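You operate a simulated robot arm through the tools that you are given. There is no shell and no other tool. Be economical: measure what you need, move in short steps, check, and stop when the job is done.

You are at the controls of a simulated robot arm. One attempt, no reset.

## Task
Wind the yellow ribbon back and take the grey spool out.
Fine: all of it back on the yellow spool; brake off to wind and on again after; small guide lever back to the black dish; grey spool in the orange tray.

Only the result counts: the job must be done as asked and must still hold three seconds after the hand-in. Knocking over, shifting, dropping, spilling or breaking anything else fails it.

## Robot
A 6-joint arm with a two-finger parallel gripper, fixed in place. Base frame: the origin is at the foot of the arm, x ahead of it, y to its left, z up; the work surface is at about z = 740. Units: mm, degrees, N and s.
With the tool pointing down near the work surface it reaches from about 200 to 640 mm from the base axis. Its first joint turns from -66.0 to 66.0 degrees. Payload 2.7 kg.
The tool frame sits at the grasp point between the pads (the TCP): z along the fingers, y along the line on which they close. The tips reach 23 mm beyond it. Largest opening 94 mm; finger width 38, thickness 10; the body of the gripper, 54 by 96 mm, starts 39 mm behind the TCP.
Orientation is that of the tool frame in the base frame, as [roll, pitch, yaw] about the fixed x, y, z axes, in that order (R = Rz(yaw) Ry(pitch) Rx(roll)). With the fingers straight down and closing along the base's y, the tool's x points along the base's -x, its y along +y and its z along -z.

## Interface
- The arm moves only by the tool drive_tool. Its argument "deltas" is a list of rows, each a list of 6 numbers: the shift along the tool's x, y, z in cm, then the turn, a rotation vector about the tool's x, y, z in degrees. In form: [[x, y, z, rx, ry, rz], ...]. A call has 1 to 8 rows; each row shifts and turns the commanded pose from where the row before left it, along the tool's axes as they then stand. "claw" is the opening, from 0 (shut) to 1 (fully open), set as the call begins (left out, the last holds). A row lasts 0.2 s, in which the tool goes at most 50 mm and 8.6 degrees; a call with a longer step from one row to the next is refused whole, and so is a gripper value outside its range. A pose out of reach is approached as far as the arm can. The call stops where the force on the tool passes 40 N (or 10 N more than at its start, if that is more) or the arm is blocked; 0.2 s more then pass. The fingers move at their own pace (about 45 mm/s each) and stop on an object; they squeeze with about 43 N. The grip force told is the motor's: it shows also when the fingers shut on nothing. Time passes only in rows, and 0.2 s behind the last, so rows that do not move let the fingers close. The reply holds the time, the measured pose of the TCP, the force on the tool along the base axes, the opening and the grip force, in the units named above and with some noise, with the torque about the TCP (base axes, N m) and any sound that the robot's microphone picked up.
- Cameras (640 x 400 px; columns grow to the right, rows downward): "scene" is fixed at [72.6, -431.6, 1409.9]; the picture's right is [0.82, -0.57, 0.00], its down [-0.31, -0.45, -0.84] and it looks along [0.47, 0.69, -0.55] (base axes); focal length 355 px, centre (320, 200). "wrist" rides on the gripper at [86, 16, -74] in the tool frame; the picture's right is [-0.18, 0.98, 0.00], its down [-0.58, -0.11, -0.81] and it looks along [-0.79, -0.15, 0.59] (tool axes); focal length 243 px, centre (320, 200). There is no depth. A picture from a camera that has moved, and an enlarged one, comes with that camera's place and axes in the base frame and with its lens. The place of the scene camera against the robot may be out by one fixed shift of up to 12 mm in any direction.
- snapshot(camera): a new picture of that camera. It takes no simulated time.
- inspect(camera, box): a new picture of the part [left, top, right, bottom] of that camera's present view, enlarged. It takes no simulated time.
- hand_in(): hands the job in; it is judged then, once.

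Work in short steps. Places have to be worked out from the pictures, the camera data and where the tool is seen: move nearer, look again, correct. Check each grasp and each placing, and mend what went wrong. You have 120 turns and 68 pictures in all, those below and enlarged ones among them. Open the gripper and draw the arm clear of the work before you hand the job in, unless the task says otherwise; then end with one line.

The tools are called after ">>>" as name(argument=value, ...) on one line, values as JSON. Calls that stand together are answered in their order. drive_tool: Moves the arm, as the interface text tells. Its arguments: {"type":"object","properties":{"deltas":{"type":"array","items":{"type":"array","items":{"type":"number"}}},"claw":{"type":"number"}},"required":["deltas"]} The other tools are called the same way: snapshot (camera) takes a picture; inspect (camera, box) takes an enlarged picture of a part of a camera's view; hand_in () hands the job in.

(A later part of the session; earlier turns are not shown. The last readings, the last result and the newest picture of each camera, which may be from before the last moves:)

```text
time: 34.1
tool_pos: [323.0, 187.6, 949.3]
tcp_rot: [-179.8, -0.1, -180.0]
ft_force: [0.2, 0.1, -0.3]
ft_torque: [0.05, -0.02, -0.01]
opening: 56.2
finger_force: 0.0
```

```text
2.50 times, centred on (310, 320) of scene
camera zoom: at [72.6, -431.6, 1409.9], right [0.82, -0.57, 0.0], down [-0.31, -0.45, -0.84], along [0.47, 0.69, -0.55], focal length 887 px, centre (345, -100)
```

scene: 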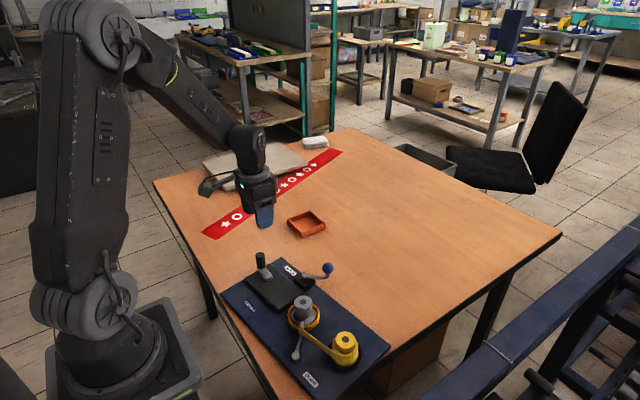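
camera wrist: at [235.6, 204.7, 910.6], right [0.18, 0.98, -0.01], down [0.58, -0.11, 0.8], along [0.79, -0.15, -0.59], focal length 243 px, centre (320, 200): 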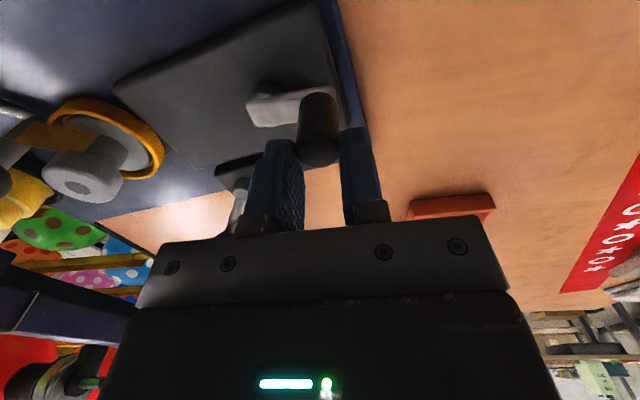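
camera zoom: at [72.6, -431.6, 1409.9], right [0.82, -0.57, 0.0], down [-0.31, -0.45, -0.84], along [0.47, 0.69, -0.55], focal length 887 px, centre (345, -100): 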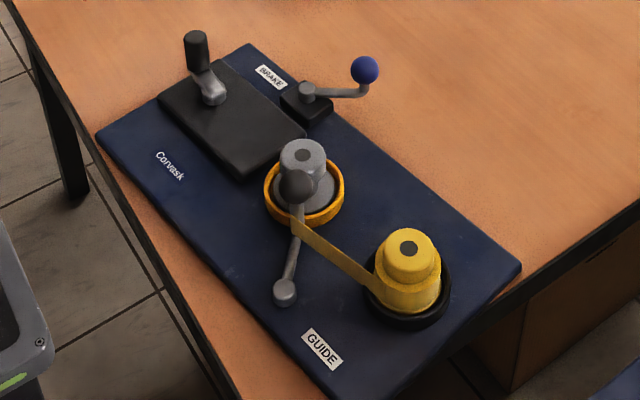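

Compared with the start, the board is displaced by about (-28,-117) mm and turned about 8.5° counter-clockwise. I will push it back with both fingertips flat on its short -y edge; first turn the tool 90° so the fingers spread along x.

>>> drive_tool(deltas=[[0, 0, 0, 0, 0, -8.5], [0, 0, 0, 0, 0, -8.5], [0, 0, 0, 0, 0, -8.5], [0, 0, 0, 0, 0, -8.5], [0, 0, 0, 0, 0, -8.5], [0, 0, 0, 0, 0, -8.5], [0, 0, 0, 0, 0, -8.5], [0, 0, 0, 0, 0, -8.5]], claw=1)

```text
time: 35.9
tool_pos: [324.5, 188.3, 951.1]
tcp_rot: [180.0, -0.2, -111.9]
ft_force: [-0.7, -0.2, -0.1]
ft_torque: [0.01, 0.0, 0.0]
opening: 94.0
finger_force: 0.0
```

>>> drive_tool(deltas=[[0, 0, 0, 0, 0, -8], [0, 0, 0, 0, 0, -8], [0, 0, 0, 0, 0, -6], [4.9, -0.3, 0, 0, 0, 0], [4.9, -0.3, 0, 0, 0, 0], [4.9, -0.3, 0, 0, 0, 0], [4.9, -0.3, 0, 0, 0, 0], [4.9, -0.3, 0, 0, 0, 0]])

>>> drive_tool(deltas=[[4.9, -0.3, 0, 0, 0, 0], [4.9, -0.3, 0, 0, 0, 0], [4.9, -0.3, 0, 0, 0, 0], [0, 0, 0, 0, 0, 0]])

>>> snapshot(camera="wrist")

```text
time: 37.7
tool_pos: [338.0, -53.2, 948.9]
tcp_rot: [-180.0, -0.1, -89.9]
ft_force: [-0.1, 0.3, 0.4]
ft_torque: [-0.01, -0.01, -0.01]
opening: 94.1
finger_force: 0.0
```

```text
time: 38.7
tool_pos: [346.7, -201.9, 950.0]
tcp_rot: [179.9, 0.0, -90.0]
ft_force: [0.8, 1.4, 0.1]
ft_torque: [0.02, 0.0, 0.04]
opening: 94.2
finger_force: 0.1
```

```text
27 pictures are left
camera wrist: at [330.6, -288.8, 1024.3], right [-0.98, 0.18, 0.0], down [0.11, 0.58, 0.81], along [0.15, 0.79, -0.59], focal length 243 px, centre (320, 200)
```

wrist: 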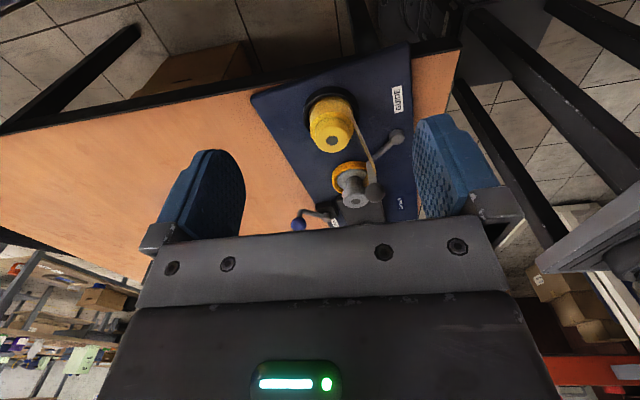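

The -y edge runs from (264,-174) to (440,-150). I descend just outside it, tips about 5 mm above table height.

>>> drive_tool(deltas=[[0.6, -0.4, 4.5, 0, 0, 0], [0, 0, 4.5, 0, 0, 0], [0, 0, 4.5, 0, 0, 0], [0, 0, 3.0, 0, 0, 0], [0, 0, 1.6, 0, 0, 0]])

>>> snapshot(camera="scene")

```text
time: 39.8
tool_pos: [353.8, -211.2, 795.4]
tcp_rot: [-179.4, -0.4, -90.4]
ft_force: [-2.6, 3.4, 12.9]
ft_torque: [-1.32, -0.03, -0.29]
opening: 94.1
finger_force: 0.1
stopped in row 5: the force on the tool passed its limit at 81 N (the readings are from after the stop); the commanded pose is now the measured one
```

```text
26 pictures are left
```

scene: 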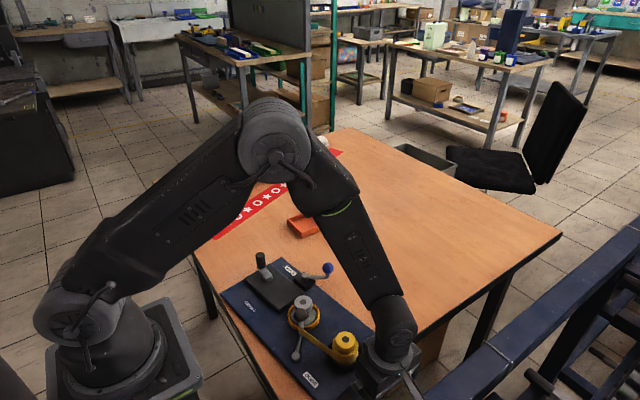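

The camera housing met something behind (rail near y ≈ -295) while descending; board not touched. I rise, and turn instead to yaw ≈ -172 (camera toward -x) so that one finger's flat face can push the edge.

>>> drive_tool(deltas=[[0, 0, -4, 0, 0, 0], [0, 0, -4, 0, 0, 0], [0, 0, 0, 0, 0, 8.2], [0, 0, 0, 0, 0, 8.2], [0, 0, 0, 0, 0, 8.2], [0, 0, 0, 0, 0, 8.2], [0, 0, 0, 0, 0, 8.2], [0, 0, 0, 0, 0, 8.2]], claw=0.53)

>>> drive_tool(deltas=[[0, 0, 0, 0, 0, 8.2], [0, 0, 0, 0, 0, 8.2], [0, 0, 0, 0, 0, 8.2], [0, 0, 0, 0, 0, 7.4], [0, 0, 0, 0, 0, 0]])

>>> inspect(camera="scene", box=[210, 240, 410, 400])

```text
time: 41.6
tool_pos: [353.0, -209.7, 875.4]
tcp_rot: [-179.5, 0.1, -139.9]
ft_force: [-0.2, -0.6, -0.3]
ft_torque: [-0.02, 0.0, -0.02]
opening: 49.8
finger_force: 0.0
```

```text
time: 42.8
tool_pos: [351.8, -210.0, 875.0]
tcp_rot: [-179.7, 0.4, -171.9]
ft_force: [0.3, 0.5, -0.1]
ft_torque: [0.01, 0.0, -0.03]
opening: 49.9
finger_force: 0.0
```

```text
2.50 times, centred on (310, 320) of scene
camera zoom: at [72.6, -431.6, 1409.9], right [0.82, -0.57, 0.0], down [-0.31, -0.45, -0.84], along [0.47, 0.69, -0.55], focal length 887 px, centre (345, -100)
```

zoom: 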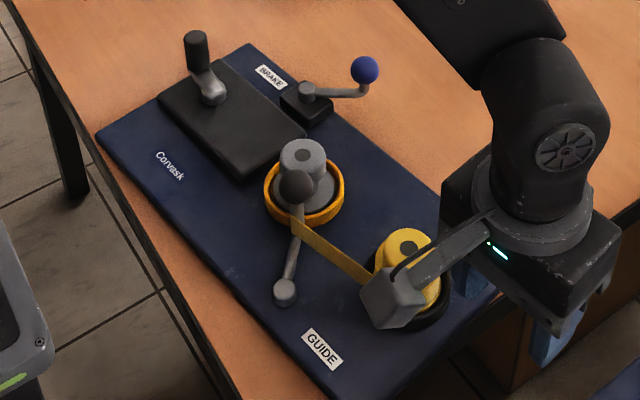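

Board is unmoved. I go to (308,-217) and descend slowly to z ≈ 771.

>>> drive_tool(deltas=[[4.45, -0.08, 0, 0, 0, 0], [0, 0, 4, 0, 0, 0], [0, 0, 3, 0, 0, 0], [0, 0, 1.7, 0, 0, 0], [0, 0, 1.0, 0, 0, 0], [0, 0, 0.7, 0, 0, 0]])

>>> snapshot(camera="wrist")

```text
time: 44.2
tool_pos: [311.4, -218.2, 770.3]
tcp_rot: [-179.6, 0.4, -171.8]
ft_force: [-0.3, -1.0, 0.3]
ft_torque: [0.01, 0.01, -0.01]
opening: 49.8
finger_force: 0.1
```

```text
24 pictures are left
camera wrist: at [221.5, -215.3, 843.4], right [0.04, 1.0, -0.01], down [0.58, -0.02, 0.81], along [0.81, -0.04, -0.58], focal length 243 px, centre (320, 200)
```

wrist: 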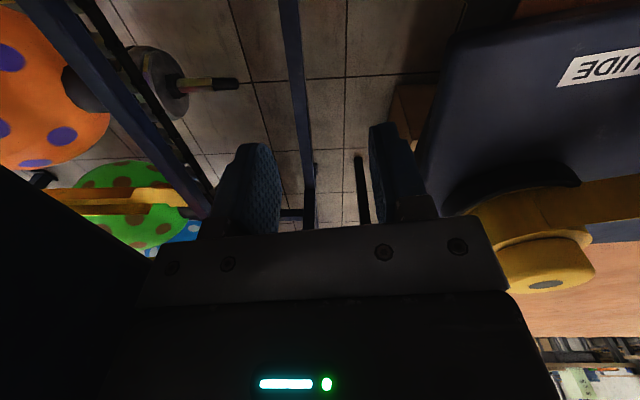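

Clear. I advance +y in small steps to make contact and start pushing.

>>> drive_tool(deltas=[[-0.14, 0.99, 0, 0, 0, 0], [-0.07, 0.5, 0, 0, 0, 0], [-0.07, 0.5, 0, 0, 0, 0], [-0.07, 0.5, 0, 0, 0, 0]])

```text
time: 45.2
tool_pos: [310.5, -194.1, 770.3]
tcp_rot: [-179.5, 0.4, -171.7]
ft_force: [-6.0, -17.2, -2.0]
ft_torque: [-0.38, 0.07, 0.57]
opening: 42.7
finger_force: 0.1
```

Contact made with about 17 N, board is sliding. I push 50 mm more, easing the yaw back.

>>> drive_tool(deltas=[[-0.24, 0.98, 0, 0, 0, 1], [-0.22, 0.98, 0, 0, 0, 1], [-0.2, 0.98, 0, 0, 0, 1], [-0.18, 0.98, 0, 0, 0, 1], [-0.17, 0.98, 0, 0, 0, 1]])

>>> inspect(camera="scene", box=[210, 220, 370, 380])

```text
time: 46.4
tool_pos: [315.0, -142.7, 771.0]
tcp_rot: [-179.7, 0.4, -176.8]
ft_force: [-3.0, -18.4, -4.1]
ft_torque: [-0.51, -0.03, 0.45]
opening: 42.0
finger_force: 0.0
```

```text
2.50 times, centred on (290, 300) of scene
camera zoom: at [72.6, -432.0, 1409.8], right [0.82, -0.57, 0.0], down [-0.31, -0.45, -0.84], along [0.47, 0.69, -0.55], focal length 887 px, centre (395, -50)
```

zoom: 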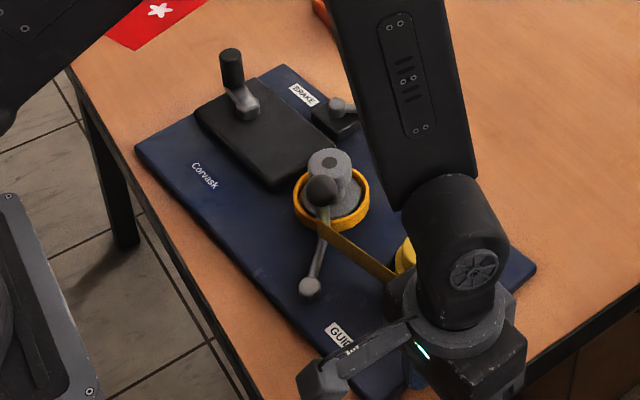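

Translation needed still ≈ (18,62) mm at the centre; rotation still 8.5°. I push 55 mm more in +y.

>>> drive_tool(deltas=[[-0.2, 0.99, 0, 0, 0, 0], [-0.2, 0.99, 0, 0, 0, 0], [-0.2, 0.99, 0, 0, 0, 0], [-0.2, 0.99, 0, 0, 0, 0], [-0.2, 0.99, 0, 0, 0, 0], [-0.1, 0.5, 0, 0, 0, 0]])

>>> inspect(camera="scene", box=[210, 200, 370, 360])

```text
time: 47.8
tool_pos: [323.1, -86.6, 769.4]
tcp_rot: [-179.6, 0.4, -176.8]
ft_force: [-2.1, -22.9, -4.3]
ft_torque: [-0.62, -0.05, 0.53]
opening: 40.0
finger_force: 0.0
```

```text
2.50 times, centred on (290, 280) of scene
camera zoom: at [72.6, -432.1, 1409.8], right [0.82, -0.57, 0.0], down [-0.31, -0.45, -0.84], along [0.47, 0.69, -0.55], focal length 887 px, centre (395, 0)
```

zoom: 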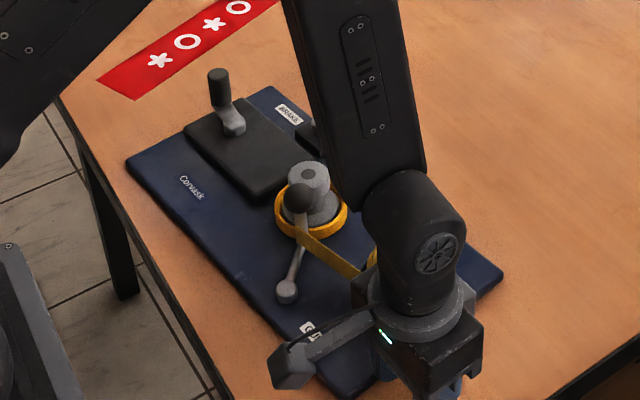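

Need ≈ (12,10) more at the centre plus 8° clockwise. I push 10 mm more in +y, then back away and rise.

>>> drive_tool(deltas=[[-0.06, 0.5, 0, 0, 0, 0], [-0.06, 0.5, 0, 0, 0, 0], [0, 0, 0, 0, 0, 0], [0, -1.0, 0, 0, 0, 0], [0, -1.5, 0, 0, 0, 0], [0, 0, -4, 0, 0, 0], [0, 0, -4, 0, 0, 0]])

```text
time: 49.4
tool_pos: [323.9, -103.6, 850.3]
tcp_rot: [-179.7, 0.4, -176.8]
ft_force: [0.4, 0.4, -0.3]
ft_torque: [0.0, -0.02, -0.01]
opening: 49.8
finger_force: 0.1
```

Now I go to the -x long edge, to push with both fingertips spread along y, which turns the board clockwise until it lies flush.

>>> drive_tool(deltas=[[0, 0, -4.5, 0, 0, 3.2], [2.0, 4.5, 0, 0, 0, 0], [2.0, 4.5, 0, 0, 0, 0], [2.0, 4.5, 0, 0, 0, 0], [2.0, 4.5, 0, 0, 0, 0], [2.0, 4.5, 0, 0, 0, 0], [2.0, 4.5, 0, 0, 0, 0], [1.2, 4.5, 0, 0, 0, 0]], claw=1)

>>> snapshot(camera="scene")

```text
time: 51.2
tool_pos: [190.0, 211.6, 890.9]
tcp_rot: [-179.6, 0.5, -180.0]
ft_force: [-0.6, 0.2, -0.2]
ft_torque: [0.01, 0.01, -0.02]
opening: 94.1
finger_force: 0.0
```

```text
21 pictures are left
```

scene: 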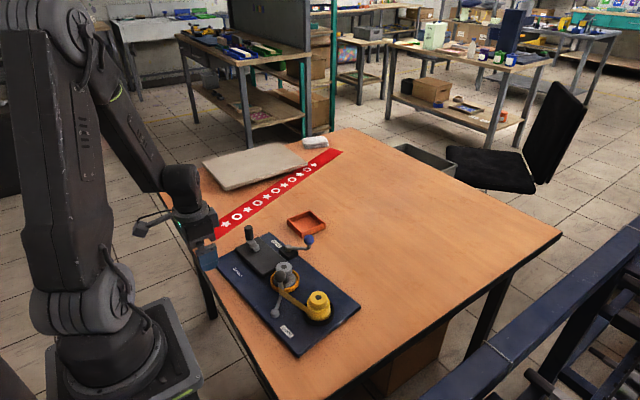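

Board nearly in place except for rotation. I descend beside the long edge.

>>> drive_tool(deltas=[[0, 0.9, 4, 0, 0, 0], [0, 0, 4, 0, 0, 0], [0, 0, 2, 0, 0, 0], [0, 0, 1.2, 0, 0, 0], [0, 0, 0.8, 0, 0, 0]])

```text
time: 52.4
tool_pos: [193.7, 221.0, 772.8]
tcp_rot: [-179.6, 0.3, -179.9]
ft_force: [-0.9, 0.0, 0.4]
ft_torque: [0.01, 0.02, -0.03]
opening: 94.2
finger_force: 0.2
```

Clear. I push +x in 6 mm rows.

>>> drive_tool(deltas=[[-0.7, 0, 0.15, 0, 0, 0], [-0.6, 0, 0, 0, 0, 0], [-0.6, 0, 0, 0, 0, 0], [-0.6, 0, 0, 0, 0, 0], [-0.6, 0, 0, 0, 0, 0], [-0.5, 0, 0, 0, 0, 0]])

>>> inspect(camera="scene", box=[210, 200, 370, 360])

```text
time: 53.8
tool_pos: [228.6, 221.0, 770.7]
tcp_rot: [-179.6, 0.4, -180.0]
ft_force: [-18.9, 1.5, -0.1]
ft_torque: [0.11, 0.38, 0.9]
opening: 94.0
finger_force: 0.0
```

```text
2.50 times, centred on (290, 280) of scene
camera zoom: at [72.2, -431.6, 1410.0], right [0.82, -0.57, 0.0], down [-0.31, -0.45, -0.84], along [0.47, 0.69, -0.55], focal length 887 px, centre (395, 0)
```

zoom: 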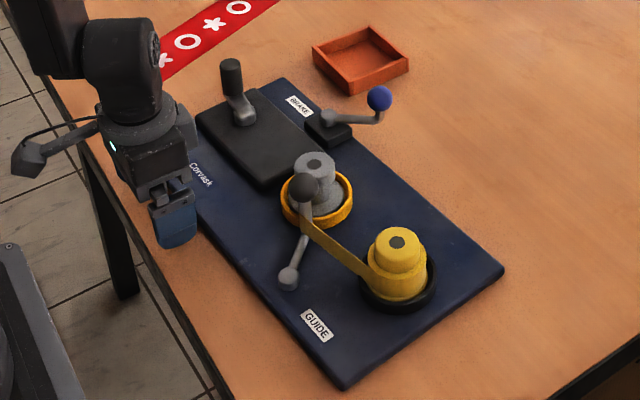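

Centre is in place; about 4° rotation remains with the yellow end 11 mm too far in +x. I push 7 mm more here, then will push the other half from the +x side near the yellow end.

>>> drive_tool(deltas=[[-0.4, 0, 0, 0, 0, 0], [-0.3, 0, 0, 0, 0, 0], [0.8, 0, 0, 0, 0, 0], [0.5, 0, -2, 0, 0, 0], [0, 0, -4, 0, 0, 0], [0, 0, -4, 0, 0, 0], [-4.5, -1.0, -1.5, 0, 0, 0]])

>>> inspect(camera="scene", box=[210, 200, 370, 360])

```text
time: 55.4
tool_pos: [265.5, 211.3, 888.0]
tcp_rot: [-179.7, 0.4, -180.0]
ft_force: [0.3, -0.4, -0.4]
ft_torque: [0.0, 0.0, 0.02]
opening: 93.8
finger_force: 0.1
```

```text
2.50 times, centred on (290, 280) of scene
camera zoom: at [72.5, -431.6, 1409.9], right [0.82, -0.57, 0.0], down [-0.31, -0.45, -0.84], along [0.47, 0.69, -0.55], focal length 887 px, centre (395, 0)
```

zoom: 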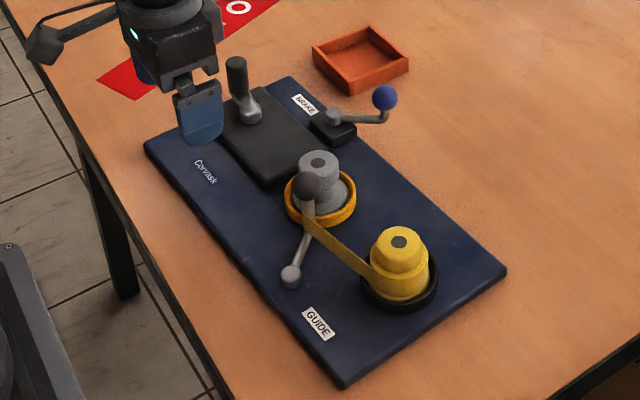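

Remaining: yellow (-14,+2), grey (-5,+2), i.e. ~4° clockwise. Pushing -x at the yellow end of the +x edge gives nearly exactly that; I move there.

>>> drive_tool(deltas=[[-3.75, -2.98, 0, 0, 0, 0], [-3.75, -2.98, 0, 0, 0, 0], [-3.75, -2.98, 0, 0, 0, 0], [-3.75, -2.98, 0, 0, 0, 0], [-3.75, -2.98, 0, 0, 0, 0], [-3.75, -2.98, 0, 0, 0, 0], [0, 0, 4, 0, 0, 0], [0, 0, 3, 0, 0, 0]])

>>> snapshot(camera="wrist")

```text
time: 57.2
tool_pos: [493.6, 32.0, 817.3]
tcp_rot: [-179.8, 0.4, -180.0]
ft_force: [-1.1, 1.0, 0.1]
ft_torque: [-0.01, 0.0, 0.0]
opening: 94.0
finger_force: 0.0
```

```text
18 pictures are left
camera wrist: at [405.9, 47.7, 890.8], right [0.18, 0.98, 0.0], down [0.57, -0.1, 0.81], along [0.8, -0.15, -0.58], focal length 243 px, centre (320, 200)
```

wrist: 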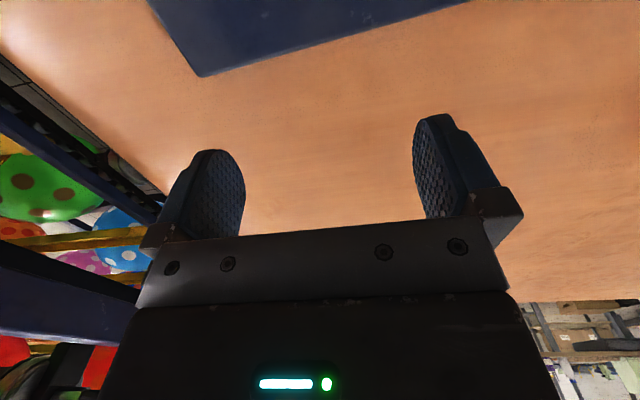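

Edge corner seen at (462,-31). I descend and push -x, first to near the final place.

>>> drive_tool(deltas=[[0, 0, 2.5, 0, 0, 0], [0, 0, 1.3, 0, 0, 0], [0, 0, 0.8, 0, 0, 0], [0.7, 0, 0, 0, 0, 0], [0.6, 0, 0, 0, 0, 0], [0.6, 0, 0, 0, 0, 0], [0.5, 0, 0, 0, 0, 0], [0.4, 0, 0, 0, 0, 0]])

>>> inspect(camera="scene", box=[210, 200, 370, 360])

```text
time: 59.0
tool_pos: [467.7, 30.7, 773.7]
tcp_rot: [-179.7, 0.8, -179.8]
ft_force: [20.4, -6.6, 2.8]
ft_torque: [-0.42, -0.43, 1.14]
opening: 94.0
finger_force: 0.0
```

```text
2.50 times, centred on (290, 280) of scene
camera zoom: at [72.9, -431.7, 1409.9], right [0.82, -0.57, 0.0], down [-0.31, -0.45, -0.84], along [0.47, 0.69, -0.55], focal length 887 px, centre (395, 0)
```

zoom: 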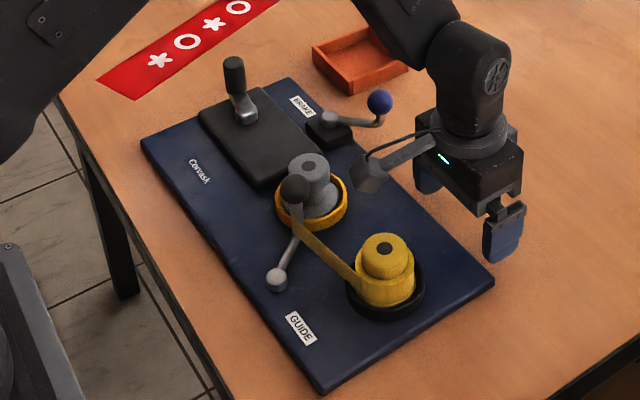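

Yellow end now exactly at its original pixel; ≈ 2.3° remains (crank end needs ≈ +9 mm in x). I back off, rise, and go to the -x edge at y ≈ 184 for the last push.

>>> drive_tool(deltas=[[-1.0, 0, 0, 0, 0, 0], [-0.5, 0, -3.5, 0, 0, 0], [0, 0, -4, 0, 0, 0], [0, 0, -4, 0, 0, 0], [4.0, 2.2, 0, 0, 0, 0], [4.0, 2.2, 0, 0, 0, 0], [4.0, 2.2, 0, 0, 0, 0], [4.0, 2.2, 0, 0, 0, 0]])

>>> drive_tool(deltas=[[4.0, 2.2, 0, 0, 0, 0], [4.0, 2.2, 0, 0, 0, 0], [4.2, 2.2, 0, 0, 0, 0], [0, 0, 4, 0, 0, 0], [0, 0, 4, 0, 0, 0], [0, 0, 2.2, 0, 0, 0], [0, 0, 1.0, 0, 0, 0]])

```text
time: 60.8
tool_pos: [320.4, 120.4, 886.6]
tcp_rot: [-179.7, 0.5, -179.9]
ft_force: [-0.2, 0.2, -0.5]
ft_torque: [0.02, -0.02, 0.03]
opening: 93.9
finger_force: 0.1
```

```text
time: 62.4
tool_pos: [197.2, 186.7, 772.3]
tcp_rot: [-180.0, 0.0, -179.9]
ft_force: [0.0, -0.3, 0.0]
ft_torque: [0.0, 0.0, 0.01]
opening: 93.9
finger_force: 0.1
```

>>> drive_tool(deltas=[[-1.0, 0, 0, 0, 0, 0], [-1.0, 0, 0, 0, 0, 0], [-1.0, 0, 0, 0, 0, 0], [-0.6, 0, 0, 0, 0, 0], [-0.5, 0, 0, 0, 0, 0], [-0.3, 0, 0, 0, 0, 0]])

>>> inspect(camera="scene", box=[210, 200, 370, 360])

```text
time: 63.8
tool_pos: [211.6, 188.1, 772.4]
tcp_rot: [-179.8, -0.1, -180.0]
ft_force: [-0.1, -0.1, -0.9]
ft_torque: [0.03, -0.01, 0.0]
opening: 94.0
finger_force: 0.1
out of reach, approached as far as the arm can: row 2, 3, 4, 6
```

```text
2.50 times, centred on (290, 280) of scene
camera zoom: at [72.6, -431.6, 1409.9], right [0.82, -0.57, 0.0], down [-0.31, -0.45, -0.84], along [0.47, 0.69, -0.55], focal length 887 px, centre (395, 0)
```

zoom: 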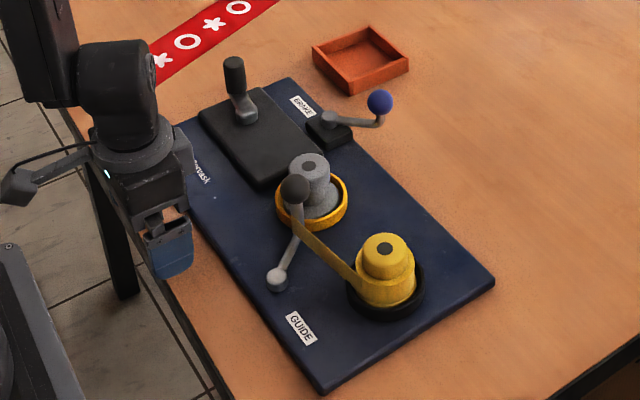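

No contact yet: arm was near its inner reach limit there. I continue outward.

>>> drive_tool(deltas=[[-0.5, 0, 0, 0, 0, 0], [-0.5, 0, 0, 0, 0, 0], [0, 0, 0, 0, 0, 0]])

```text
time: 64.6
tool_pos: [211.1, 188.2, 772.7]
tcp_rot: [-179.9, 0.0, -179.9]
ft_force: [-0.2, 0.7, -0.2]
ft_torque: [0.03, 0.03, -0.03]
opening: 94.0
finger_force: 0.2
out of reach, approached as far as the arm can: row 1, 2
```

>>> drive_tool(deltas=[[0, 0, -2, 0, 0, 0], [0, 0, -3, 0, 0, 0]])

```text
time: 65.2
tool_pos: [212.0, 187.6, 823.0]
tcp_rot: [-179.6, 0.4, -179.9]
ft_force: [-0.4, 0.1, 0.7]
ft_torque: [0.0, -0.02, -0.01]
opening: 94.1
finger_force: 0.1
```

I retreat a bit and use the y ≈ 218 line, where the same push worked before.

>>> drive_tool(deltas=[[1.0, 3.0, 0, 0, 0, 0], [0, 0, 2.5, 0, 0, 0], [0, 0, 1.7, 0, 0, 0], [0, 0, 1.0, 0, 0, 0], [-0.6, 0, 0, 0, 0, 0], [-0.6, 0, 0, 0, 0, 0], [-0.6, 0, 0, 0, 0, 0], [-0.5, 0, 0, 0, 0, 0]])

```text
time: 67.0
tool_pos: [223.7, 218.0, 771.9]
tcp_rot: [-179.7, 0.5, -179.8]
ft_force: [-0.1, 0.5, -0.4]
ft_torque: [-0.02, 0.0, 0.0]
opening: 93.7
finger_force: 0.1
```

>>> drive_tool(deltas=[[-0.5, 0, 0, 0, 0, 0], [-0.5, 0, 0, 0, 0, 0], [-0.5, 0, 0, 0, 0, 0], [-0.3, 0, 0, 0, 0, 0]])

>>> inspect(camera="scene", box=[210, 200, 370, 360])

```text
time: 68.0
tool_pos: [240.2, 216.5, 770.4]
tcp_rot: [-179.6, 0.4, -179.9]
ft_force: [-15.1, 2.6, -2.8]
ft_torque: [-0.22, 0.4, 0.77]
opening: 93.9
finger_force: 0.0
```

```text
2.50 times, centred on (290, 280) of scene
camera zoom: at [72.3, -431.5, 1410.0], right [0.82, -0.57, 0.0], down [-0.31, -0.45, -0.84], along [0.47, 0.69, -0.55], focal length 887 px, centre (395, 0)
```

zoom: 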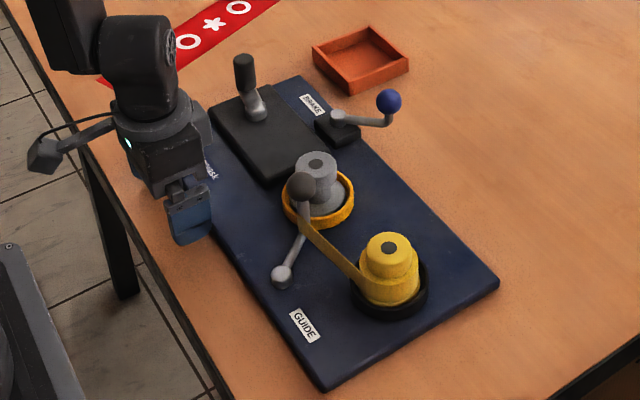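

The board is now within about 3 mm and 1° of its original place. I back off, rise, and look at the ribbon path from above.

>>> drive_tool(deltas=[[1.2, 0, 0, 0, 0, 0], [0, 0, -4, 0, 0, 0], [0, 0, -4, 0, 0, 0], [0, 0, -4, 0, 0, 0], [-3.5, -3.2, -1.5, 0, 0, 0], [-3.5, -2.0, -1.5, 0, 0, 0], [-2.0, 0, 0, 0, 0, 0]], claw=0.6)

>>> inspect(camera="wrist", box=[120, 0, 440, 160])

```text
time: 69.6
tool_pos: [318.3, 166.5, 919.7]
tcp_rot: [-179.8, 0.5, -179.9]
ft_force: [-0.6, 0.1, -0.4]
ft_torque: [0.0, -0.01, -0.01]
opening: 56.4
finger_force: 0.0
```

```text
2.00 times, centred on (280, 80) of wrist
camera zoom: at [231.9, 181.9, 994.2], right [0.18, 0.98, 0.0], down [0.57, -0.1, 0.81], along [0.8, -0.15, -0.58], focal length 485 px, centre (400, 440)
```

zoom: 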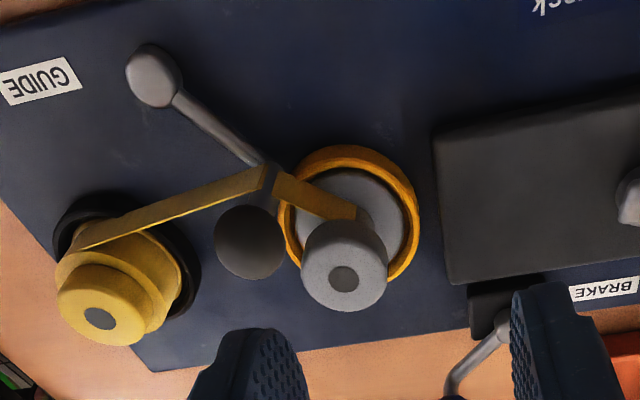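

The ribbon end still runs post → grey core. I now handle the guide lever: cage its knob at ≈ (332,101,815) high enough (tips at 810) to clear the spool tops.

>>> drive_tool(deltas=[[-0.7, -3.3, 0, 0, 0, 0], [-0.7, -3.2, 2.5, 0, 0, 0], [0, 0, 2.7, 0, 0, 0], [0, 0, 0, 0, 0, 0]], claw=0.45)

>>> inspect(camera="wrist", box=[160, 0, 480, 200])

```text
time: 70.6
tool_pos: [334.6, 102.4, 870.5]
tcp_rot: [-179.7, 0.4, -179.8]
ft_force: [0.7, -0.1, 0.2]
ft_torque: [-0.02, -0.02, 0.04]
opening: 42.3
finger_force: 0.1
```

```text
2.00 times, centred on (320, 100) of wrist
camera zoom: at [247.5, 117.7, 944.0], right [0.18, 0.98, 0.0], down [0.58, -0.1, 0.81], along [0.8, -0.15, -0.58], focal length 485 px, centre (320, 400)
```

zoom: 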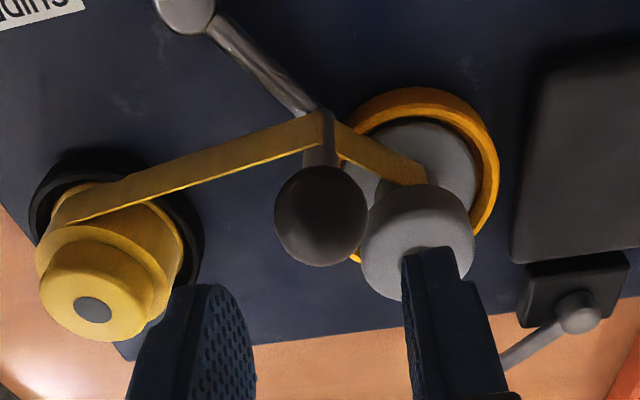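

Knob confirmed at (332.5,101.6). I lower to z ≈ 833.

>>> drive_tool(deltas=[[0.15, -0.08, 1.8, 0, 0, 0], [0, 0, 1.8, 0, 0, 0], [0, -0.5, 0, 0, 0, 0], [0, -0.5, 0, 0, 0, 0], [-0.1, -0.6, 0, 0, 0, 0]])

```text
time: 71.8
tool_pos: [333.1, 84.9, 835.1]
tcp_rot: [-179.7, 0.4, -179.9]
ft_force: [0.2, 0.3, 0.2]
ft_torque: [0.0, 0.01, -0.01]
opening: 42.5
finger_force: 0.1
```

>>> drive_tool(deltas=[[-0.5, -0.8, 0, 0, 0, 0], [-0.3, -0.8, 0, 0, 0, 0], [0, -0.8, 0, 0, 0, 0], [0.2, -0.8, 0, 0, 0, 0]])

>>> inspect(camera="wrist", box=[160, 0, 480, 200])

```text
time: 72.8
tool_pos: [338.5, 51.8, 834.6]
tcp_rot: [-179.7, 0.4, -179.9]
ft_force: [-0.6, -0.5, -0.4]
ft_torque: [0.0, 0.02, -0.02]
opening: 42.3
finger_force: 0.1
```

```text
2.00 times, centred on (320, 100) of wrist
camera zoom: at [251.9, 67.1, 907.9], right [0.18, 0.98, 0.0], down [0.58, -0.1, 0.81], along [0.8, -0.15, -0.58], focal length 485 px, centre (320, 400)
```

zoom: 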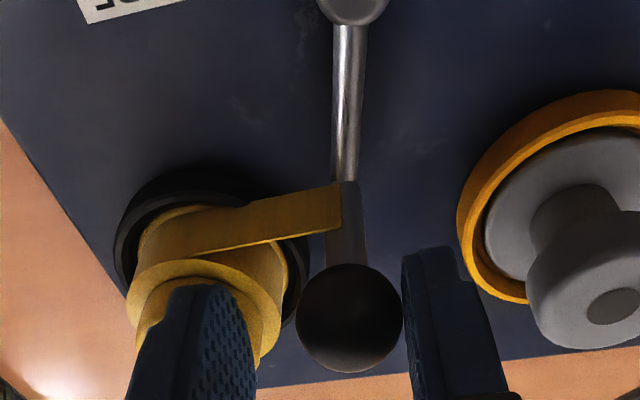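

The ribbon has let go of the grey spool and its end rides with the guide post. I continue the arc to the black dish stop.

>>> drive_tool(deltas=[[0.3, -0.8, 0, 0, 0, 0], [0.4, -0.7, 0, 0, 0, 0], [0.3, -0.4, 0, 0, 0, 0]])

>>> inspect(camera="wrist", box=[160, 0, 480, 200])

```text
time: 73.6
tool_pos: [329.5, 33.2, 834.1]
tcp_rot: [-179.8, 0.5, -179.8]
ft_force: [-0.3, 0.2, 0.9]
ft_torque: [0.01, 0.02, 0.02]
opening: 42.4
finger_force: 0.0
```

```text
2.00 times, centred on (320, 100) of wrist
camera zoom: at [241.7, 48.5, 907.3], right [0.18, 0.98, 0.0], down [0.57, -0.1, 0.81], along [0.8, -0.15, -0.58], focal length 485 px, centre (320, 400)
```

zoom: 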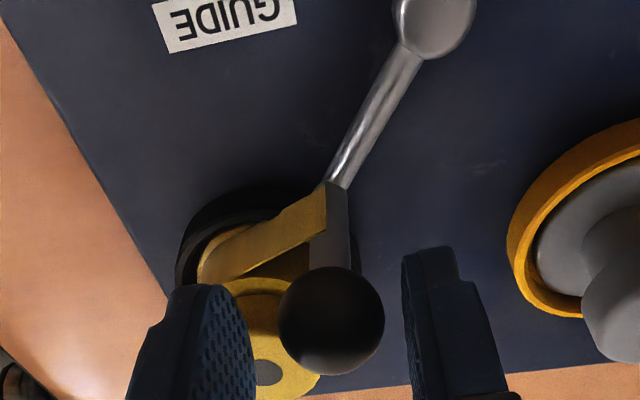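

It snapped ahead to about -38°. I push a little more to confirm the stop.

>>> drive_tool(deltas=[[0.1, -0.4, 0, 0, 0, 0], [0.1, -0.4, 0, 0, 0, 0], [0.1, -0.2, 0, 0, 0, 0]])

```text
time: 74.4
tool_pos: [326.6, 23.9, 835.1]
tcp_rot: [-179.7, 0.6, -179.9]
ft_force: [2.9, 17.2, -5.0]
ft_torque: [0.14, -0.05, -0.02]
opening: 49.5
finger_force: 8.4
```

Stop confirmed (17 N). I back off, rise, and go to test whether the crank has any winding left, by pushing its knob gently with closed fingers.

>>> drive_tool(deltas=[[0, 0.7, 0, 0, 0, 0], [0, 0, -3.5, 0, 0, 0], [0, 0, -4, 0, 0, 0], [0, 4.7, 0, 0, 0, 0], [0, 4.7, 0, 0, 0, 0], [0, 4.7, 0, 0, 0, 0], [0, 4.7, 0, 0, 0, 0], [0, 4.7, 0, 0, 0, 0]], claw=0.5)

>>> snapshot(camera="wrist")

>>> inspect(camera="scene", box=[210, 200, 370, 360])

```text
time: 76.2
tool_pos: [327.2, 266.9, 906.2]
tcp_rot: [-179.6, 0.5, 180.0]
ft_force: [0.8, 0.5, -1.1]
ft_torque: [0.0, 0.03, 0.0]
opening: 46.7
finger_force: 0.0
```

```text
10 pictures are left
camera wrist: at [239.9, 281.8, 980.2], right [0.18, 0.98, 0.0], down [0.57, -0.1, 0.81], along [0.8, -0.15, -0.58], focal length 243 px, centre (320, 200)
```

wrist: 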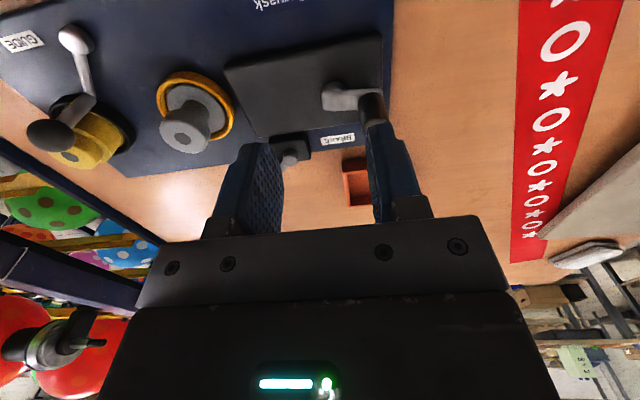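

```text
2.50 times, centred on (290, 280) of scene
camera zoom: at [72.5, -431.6, 1409.9], right [0.82, -0.57, 0.0], down [-0.31, -0.45, -0.84], along [0.47, 0.69, -0.55], focal length 887 px, centre (395, 0)
```

zoom: 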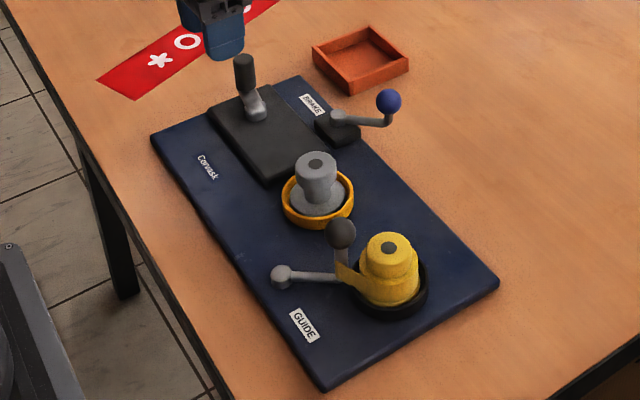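

Board is fine (2–3 mm off). The crank knob is near (371,305), a few degrees short of its end. I place the closed fingers behind it (-x side).

>>> drive_tool(deltas=[[-0.3, 3.8, 0, 0, 0, 0], [0, 0, 3, 0, 0, 0], [0, 0, 3, 0, 0, 0], [0, 0, 2, 0, 0, 0], [0, 0, 1.4, 0, 0, 0]], claw=0)

>>> drive_tool(deltas=[[-0.3, 0, 0, 0, 0, 0], [-0.3, 0, 0, 0, 0, 0], [-0.3, 0, 0, 0, 0, 0]])

```text
time: 77.4
tool_pos: [329.5, 303.3, 813.0]
tcp_rot: [-179.7, 0.6, -179.9]
ft_force: [0.7, -0.7, -0.7]
ft_torque: [-0.01, -0.03, 0.01]
opening: 0.1
finger_force: 42.4
```

```text
time: 78.2
tool_pos: [338.0, 303.6, 814.1]
tcp_rot: [-179.8, 0.4, -179.9]
ft_force: [0.3, 0.2, -0.8]
ft_torque: [-0.01, -0.02, -0.01]
opening: 0.0
finger_force: 42.5
```

>>> drive_tool(deltas=[[-0.2, 0, 0, 0, 0, 0], [-0.2, 0, 0, 0, 0, 0], [-0.2, 0, 0, 0, 0, 0]])

>>> drive_tool(deltas=[[-0.2, 0, 0, 0, 0, 0], [-0.2, 0, 0, 0, 0, 0]])

>>> drive_tool(deltas=[[-0.2, 0, 0, 0, 0, 0], [0, 0, 0, 0, 0, 0]])

```text
time: 79.0
tool_pos: [341.9, 304.7, 813.4]
tcp_rot: [-179.5, 0.2, -179.9]
ft_force: [-17.6, 2.2, -6.2]
ft_torque: [-0.04, 0.07, 0.09]
opening: 0.0
finger_force: 42.7
```

```text
time: 79.6
tool_pos: [348.4, 303.7, 813.9]
tcp_rot: [-179.7, 0.5, -180.0]
ft_force: [-16.4, 2.6, -1.1]
ft_torque: [0.0, 0.03, 0.07]
opening: 0.2
finger_force: 42.7
```

```text
time: 80.2
tool_pos: [350.4, 303.4, 814.6]
tcp_rot: [-179.7, 0.6, -179.9]
ft_force: [-20.8, 2.0, 5.4]
ft_torque: [-0.02, 0.06, 0.07]
opening: 0.0
finger_force: 42.0
```

Steady 16–21 N: check whether the crank or the board has moved.

>>> inspect(camera="scene", box=[210, 200, 370, 360])

```text
2.50 times, centred on (290, 280) of scene
camera zoom: at [72.0, -431.6, 1409.9], right [0.82, -0.57, 0.0], down [-0.31, -0.45, -0.84], along [0.47, 0.69, -0.55], focal length 887 px, centre (395, 0)
```

zoom: 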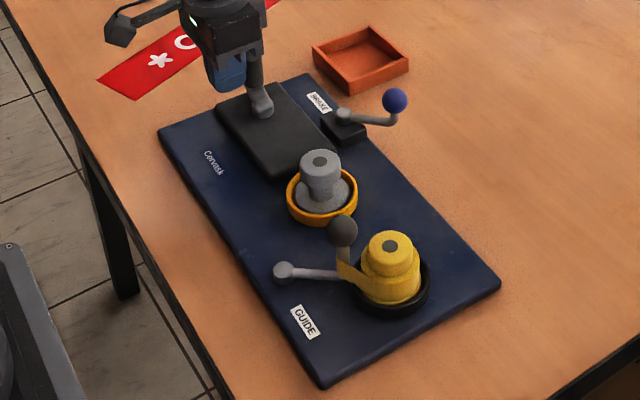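

The crank is at its hard stop, so winding is complete; the board's crank end moved ~8 mm in +x. I back off, then correct it with a push on the +x edge at y ≈ 236.

>>> drive_tool(deltas=[[1.0, 0, 0, 0, 0, 0], [0, 0, -4.5, 0, 0, 0], [0, 0, -4.0, 0, 0, 0], [-3.6, -1.7, 0, 0, 0, 0], [-3.6, -1.7, 0, 0, 0, 0], [-3.6, -1.7, 0, 0, 0, 0], [-3.6, -1.7, 0, 0, 0, 0]])

>>> snapshot(camera="wrist")

```text
time: 81.8
tool_pos: [485.5, 237.6, 900.1]
tcp_rot: [-179.8, 0.4, -180.0]
ft_force: [0.0, -0.2, 0.2]
ft_torque: [-0.01, -0.02, 0.0]
opening: 0.0
finger_force: 42.2
```

```text
7 pictures are left
camera wrist: at [398.1, 252.8, 974.1], right [0.18, 0.98, 0.0], down [0.57, -0.1, 0.81], along [0.8, -0.15, -0.58], focal length 243 px, centre (320, 200)
```

wrist: 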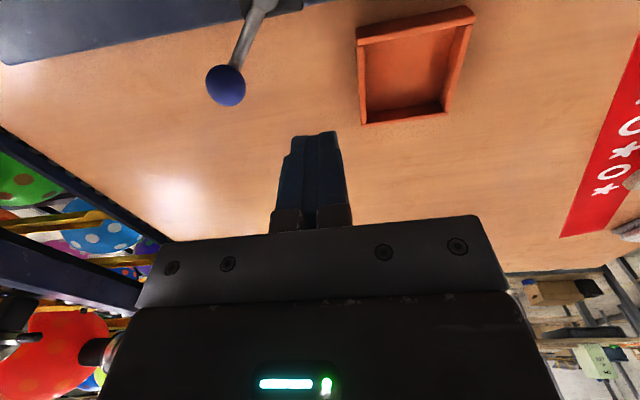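

Tray spans x 475–563, y 266–346 (centre (519,306)); my fingers at y 226–246 stay clear of it. Descend and push gently.

>>> drive_tool(deltas=[[0.2, 0, 4, 0, 0, 0], [0, 0, 4, 0, 0, 0], [0, 0, 3, 0, 0, 0], [0, 0, 1.3, 0, 0, 0], [0, 0, 0.5, 0, 0, 0], [0.3, 0, 0, 0, 0, 0], [0.3, 0, 0, 0, 0, 0]])

```text
time: 83.4
tool_pos: [478.4, 237.0, 773.2]
tcp_rot: [-179.8, 0.5, -179.8]
ft_force: [2.1, 0.5, -0.5]
ft_torque: [0.02, -0.04, 0.02]
opening: 0.0
finger_force: 43.0
```

>>> drive_tool(deltas=[[0.3, 0, 0, 0, 0, 0], [0.2, 0, 0, 0, 0, 0], [0.2, 0, 0, 0, 0, 0]])

```text
time: 84.2
tool_pos: [471.6, 236.3, 776.1]
tcp_rot: [-179.6, 0.7, -179.9]
ft_force: [10.1, -2.9, 14.4]
ft_torque: [-0.05, 0.24, 0.19]
opening: 0.0
finger_force: 42.3
```

Tip rides on the rounded edge; I back off 5 mm, lower 4 mm and push again.

>>> drive_tool(deltas=[[-0.6, 0, 0, 0, 0, 0], [0, 0, 0.4, 0, 0, 0], [0.4, 0, 0, 0, 0, 0], [0.3, 0, 0, 0, 0, 0], [0.3, 0, 0, 0, 0, 0], [0.2, 0, 0, 0, 0, 0]])

>>> inspect(camera="scene", box=[210, 200, 370, 360])

```text
time: 84.6
tool_pos: [471.5, 236.1, 776.0]
tcp_rot: [-179.4, -0.1, -179.9]
ft_force: [-6.4, -2.1, 7.9]
ft_torque: [0.08, 0.26, 0.06]
opening: 0.0
finger_force: 42.3
stopped in row 2: the force on the tool passed its limit at 47 N (the readings are from after the stop); the commanded pose is now the measured one
```

```text
2.50 times, centred on (290, 280) of scene
camera zoom: at [72.3, -431.7, 1409.9], right [0.82, -0.57, 0.0], down [-0.31, -0.45, -0.84], along [0.47, 0.69, -0.55], focal length 887 px, centre (395, 0)
```

zoom: 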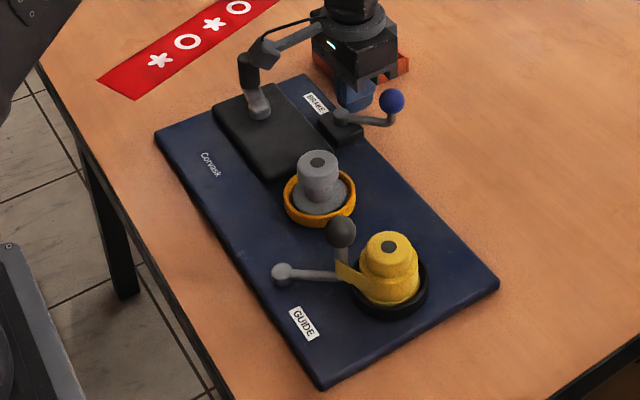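

The camera housing was touching the crank knob; I rise straight up. The board is now within about 4–5 mm of its start.

>>> drive_tool(deltas=[[-0.4, 0, -1.0, 0, 0, 0], [0, 0, -3, 0, 0, 0], [0, 0, -4, 0, 0, 0], [0, 0, -2, 0, 0, 0]], claw=0.6)

```text
time: 85.6
tool_pos: [477.9, 237.1, 876.9]
tcp_rot: [-179.4, 0.0, -179.9]
ft_force: [-0.8, -0.1, 0.2]
ft_torque: [-0.02, 0.01, -0.02]
opening: 56.7
finger_force: 0.0
```

Now the brake back on: cage the ball at ≈ (478,168,805) and push it toward +y.

>>> drive_tool(deltas=[[-0.1, -3.5, 0, 0, 0, 0], [0, -3.4, 0, 0, 0, 0], [0, 0, 3, 0, 0, 0], [0, 0, 2.7, 0, 0, 0], [0, 0, 1.5, 0, 0, 0]], claw=0.52)

>>> drive_tool(deltas=[[0, 0.9, 0, 0, 0, 0], [-0.1, 0.8, 0, 0, 0, 0], [-0.3, 0.8, 0, 0, 0, 0], [-0.3, 0.8, 0, 0, 0, 0], [-0.2, 0.8, 0, 0, 0, 0]])

```text
time: 86.8
tool_pos: [477.5, 165.6, 803.8]
tcp_rot: [-179.5, -0.1, -179.9]
ft_force: [-0.7, -0.7, -0.9]
ft_torque: [0.01, 0.01, 0.0]
opening: 49.0
finger_force: 0.1
```

```text
time: 88.0
tool_pos: [486.9, 207.9, 803.9]
tcp_rot: [-179.5, -0.2, -179.8]
ft_force: [0.0, -0.6, 0.0]
ft_torque: [0.0, 0.01, 0.0]
opening: 49.0
finger_force: 0.1
```

>>> drive_tool(deltas=[[0, 0.5, 0, 0, 0, 0], [0, 0.5, 0, 0, 0, 0], [0, 0.3, 0, 0, 0, 0]])

>>> inspect(camera="wrist", box=[200, 0, 440, 240])

```text
time: 88.8
tool_pos: [486.1, 220.5, 803.4]
tcp_rot: [-179.3, -0.2, -179.9]
ft_force: [0.0, -4.1, 1.7]
ft_torque: [-0.03, 0.02, -0.05]
opening: 50.5
finger_force: 1.9
```

```text
1.67 times, centred on (320, 120) of wrist
camera zoom: at [399.5, 236.4, 877.8], right [0.18, 0.98, -0.01], down [0.58, -0.1, 0.81], along [0.79, -0.15, -0.59], focal length 404 px, centre (320, 333)
```

zoom: 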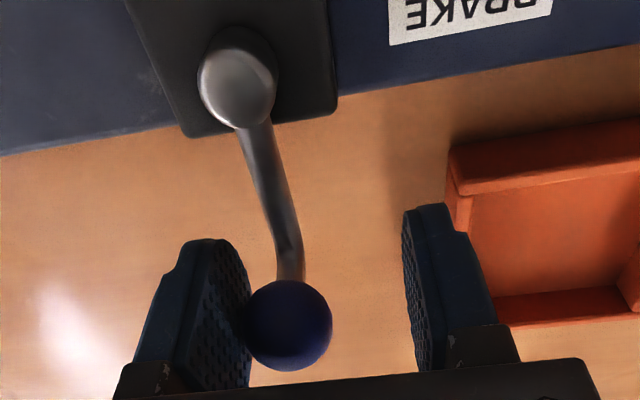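

>>> drive_tool(deltas=[[0, 0.3, 0, 0, 0, 0], [0, 0.3, 0, 0, 0, 0], [0, 0, 0, 0, 0, 0]])

```text
time: 89.6
tool_pos: [485.6, 225.1, 803.6]
tcp_rot: [-179.4, -0.3, -179.9]
ft_force: [0.4, -22.3, 4.9]
ft_torque: [-0.13, 0.26, -0.11]
opening: 58.2
finger_force: 10.8
```

Brake is at its on-stop (22 N). I back off, rise and go above the grey spool.

>>> drive_tool(deltas=[[0, -0.9, 0, 0, 0, 0], [0, 0, -4, 0, 0, 0], [0, 0, -4, 0, 0, 0], [3.1, -2.1, 0, 0, 0, 0], [3.1, -2.1, 0, 0, 0, 0], [3.1, -2.1, 0, 0, 0, 0], [2.9, -2.1, 0, 0, 0, 0]], claw=0.7)

>>> snapshot(camera="wrist")

```text
time: 91.2
tool_pos: [363.1, 134.4, 883.8]
tcp_rot: [-179.5, -0.1, -179.8]
ft_force: [-0.6, 0.1, 0.3]
ft_torque: [-0.03, -0.02, -0.01]
opening: 65.6
finger_force: 0.0
```

```text
4 pictures are left
camera wrist: at [277.1, 149.7, 957.8], right [0.18, 0.98, -0.01], down [0.58, -0.1, 0.81], along [0.79, -0.15, -0.59], focal length 243 px, centre (320, 200)
```

wrist: 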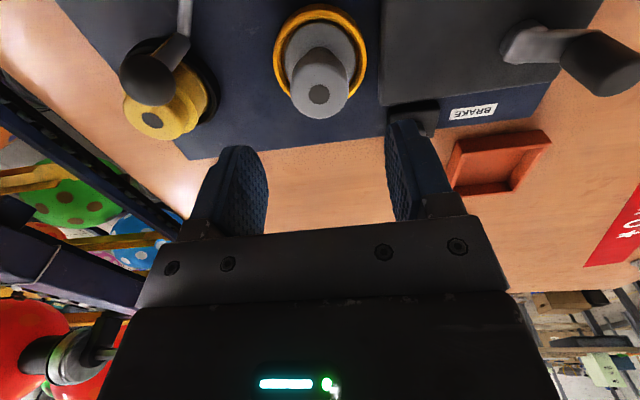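

Grey spool axis at (363,132). I centre, descend to z ≈ 802 and grip.

>>> drive_tool(deltas=[[0, -0.2, 3, 0, 0, 0], [0, 0, 3, 0, 0, 0], [0, 0, 2.1, 0, 0, 0], [0, 0, 0, 0, 0, 0]])

>>> drive_tool(deltas=[[0, 0, 0, 0, 0, 0], [0, 0, 0, 0, 0, 0], [0, 0, 0, 0, 0, 0]], claw=0.2)

```text
time: 92.2
tool_pos: [362.5, 132.7, 803.0]
tcp_rot: [-179.5, -0.2, -179.8]
ft_force: [-0.5, 0.1, -0.6]
ft_torque: [-0.01, 0.03, 0.02]
opening: 65.9
finger_force: 0.1
```

```text
time: 93.0
tool_pos: [363.6, 132.7, 801.5]
tcp_rot: [-179.5, -0.1, -179.8]
ft_force: [0.6, -0.5, -0.4]
ft_torque: [0.0, 0.0, -0.01]
opening: 38.6
finger_force: 43.2
```

Gripped at 38.6 mm with no side force. I lift it slowly and straight up.

>>> drive_tool(deltas=[[0, 0, -0.5, 0, 0, 0], [0, 0, -1, 0, 0, 0], [0, 0, -1.5, 0, 0, 0], [0, 0, -2, 0, 0, 0], [0, 0, -3, 0, 0, 0], [0, 0, -3, 0, 0, 0]])

```text
time: 94.4
tool_pos: [365.4, 132.5, 911.3]
tcp_rot: [-179.5, -0.1, -179.9]
ft_force: [0.1, -1.3, -0.7]
ft_torque: [0.04, 0.01, 0.0]
opening: 38.6
finger_force: 43.4
```

Lifted cleanly. Now across to above the tray centre (519,306).

>>> drive_tool(deltas=[[-3.08, 3.47, 0, 0, 0, 0], [-3.08, 3.47, 0, 0, 0, 0], [-3.08, 3.47, 0, 0, 0, 0], [-3.08, 3.47, 0, 0, 0, 0], [-3.08, 3.47, 0, 0, 0, 0], [0, 0, 3.0, 0, 0, 0], [0, 0, 2.0, 0, 0, 0]])

>>> snapshot(camera="wrist")

```text
time: 96.0
tool_pos: [517.8, 307.6, 858.9]
tcp_rot: [-179.5, 0.0, -179.9]
ft_force: [0.8, 0.3, -0.6]
ft_torque: [-0.03, 0.02, 0.02]
opening: 38.8
finger_force: 43.3
```

```text
3 pictures are left
camera wrist: at [430.8, 322.7, 933.7], right [0.18, 0.98, -0.01], down [0.58, -0.1, 0.81], along [0.79, -0.15, -0.59], focal length 243 px, centre (320, 200)
```

wrist: 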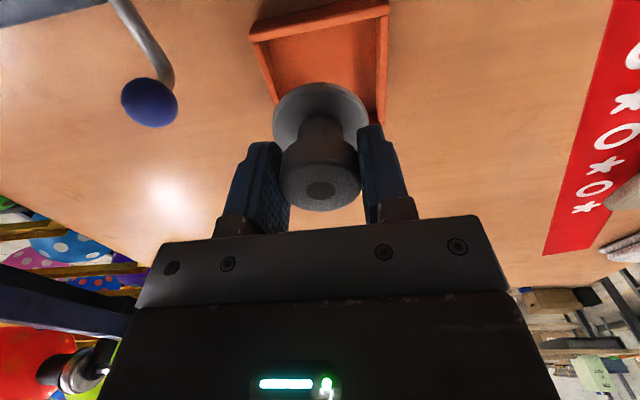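

Spool hangs straight above the tray, tray centre ≈ (520,309). I lower it until it touches.

>>> drive_tool(deltas=[[-0.25, 0.1, 2.5, 0, 0, 0], [0, 0, 2.0, 0, 0, 0], [0, 0, 1.0, 0, 0, 0], [0, 0, 0.5, 0, 0, 0], [0, 0, 0.4, 0, 0, 0]])

```text
time: 97.2
tool_pos: [520.1, 308.0, 797.1]
tcp_rot: [-179.5, -0.1, -179.9]
ft_force: [0.5, -0.1, 0.2]
ft_torque: [0.02, -0.02, 0.02]
opening: 38.7
finger_force: 43.0
```

>>> drive_tool(deltas=[[0, 0, 0.3, 0, 0, 0], [0, 0, 0.3, 0, 0, 0], [0, 0, 0.2, 0, 0, 0]])

```text
time: 98.0
tool_pos: [519.6, 307.0, 789.0]
tcp_rot: [-179.5, -0.1, -179.9]
ft_force: [0.3, -0.1, -0.1]
ft_torque: [0.01, 0.01, 0.01]
opening: 38.6
finger_force: 43.3
```

>>> drive_tool(deltas=[[0, 0, 0.2, 0, 0, 0], [0, 0, 0.2, 0, 0, 0]])

```text
time: 98.6
tool_pos: [519.7, 308.3, 786.6]
tcp_rot: [-179.6, 0.1, -179.8]
ft_force: [-4.5, -2.3, 15.3]
ft_torque: [0.18, 0.22, 0.08]
opening: 38.4
finger_force: 43.1
```

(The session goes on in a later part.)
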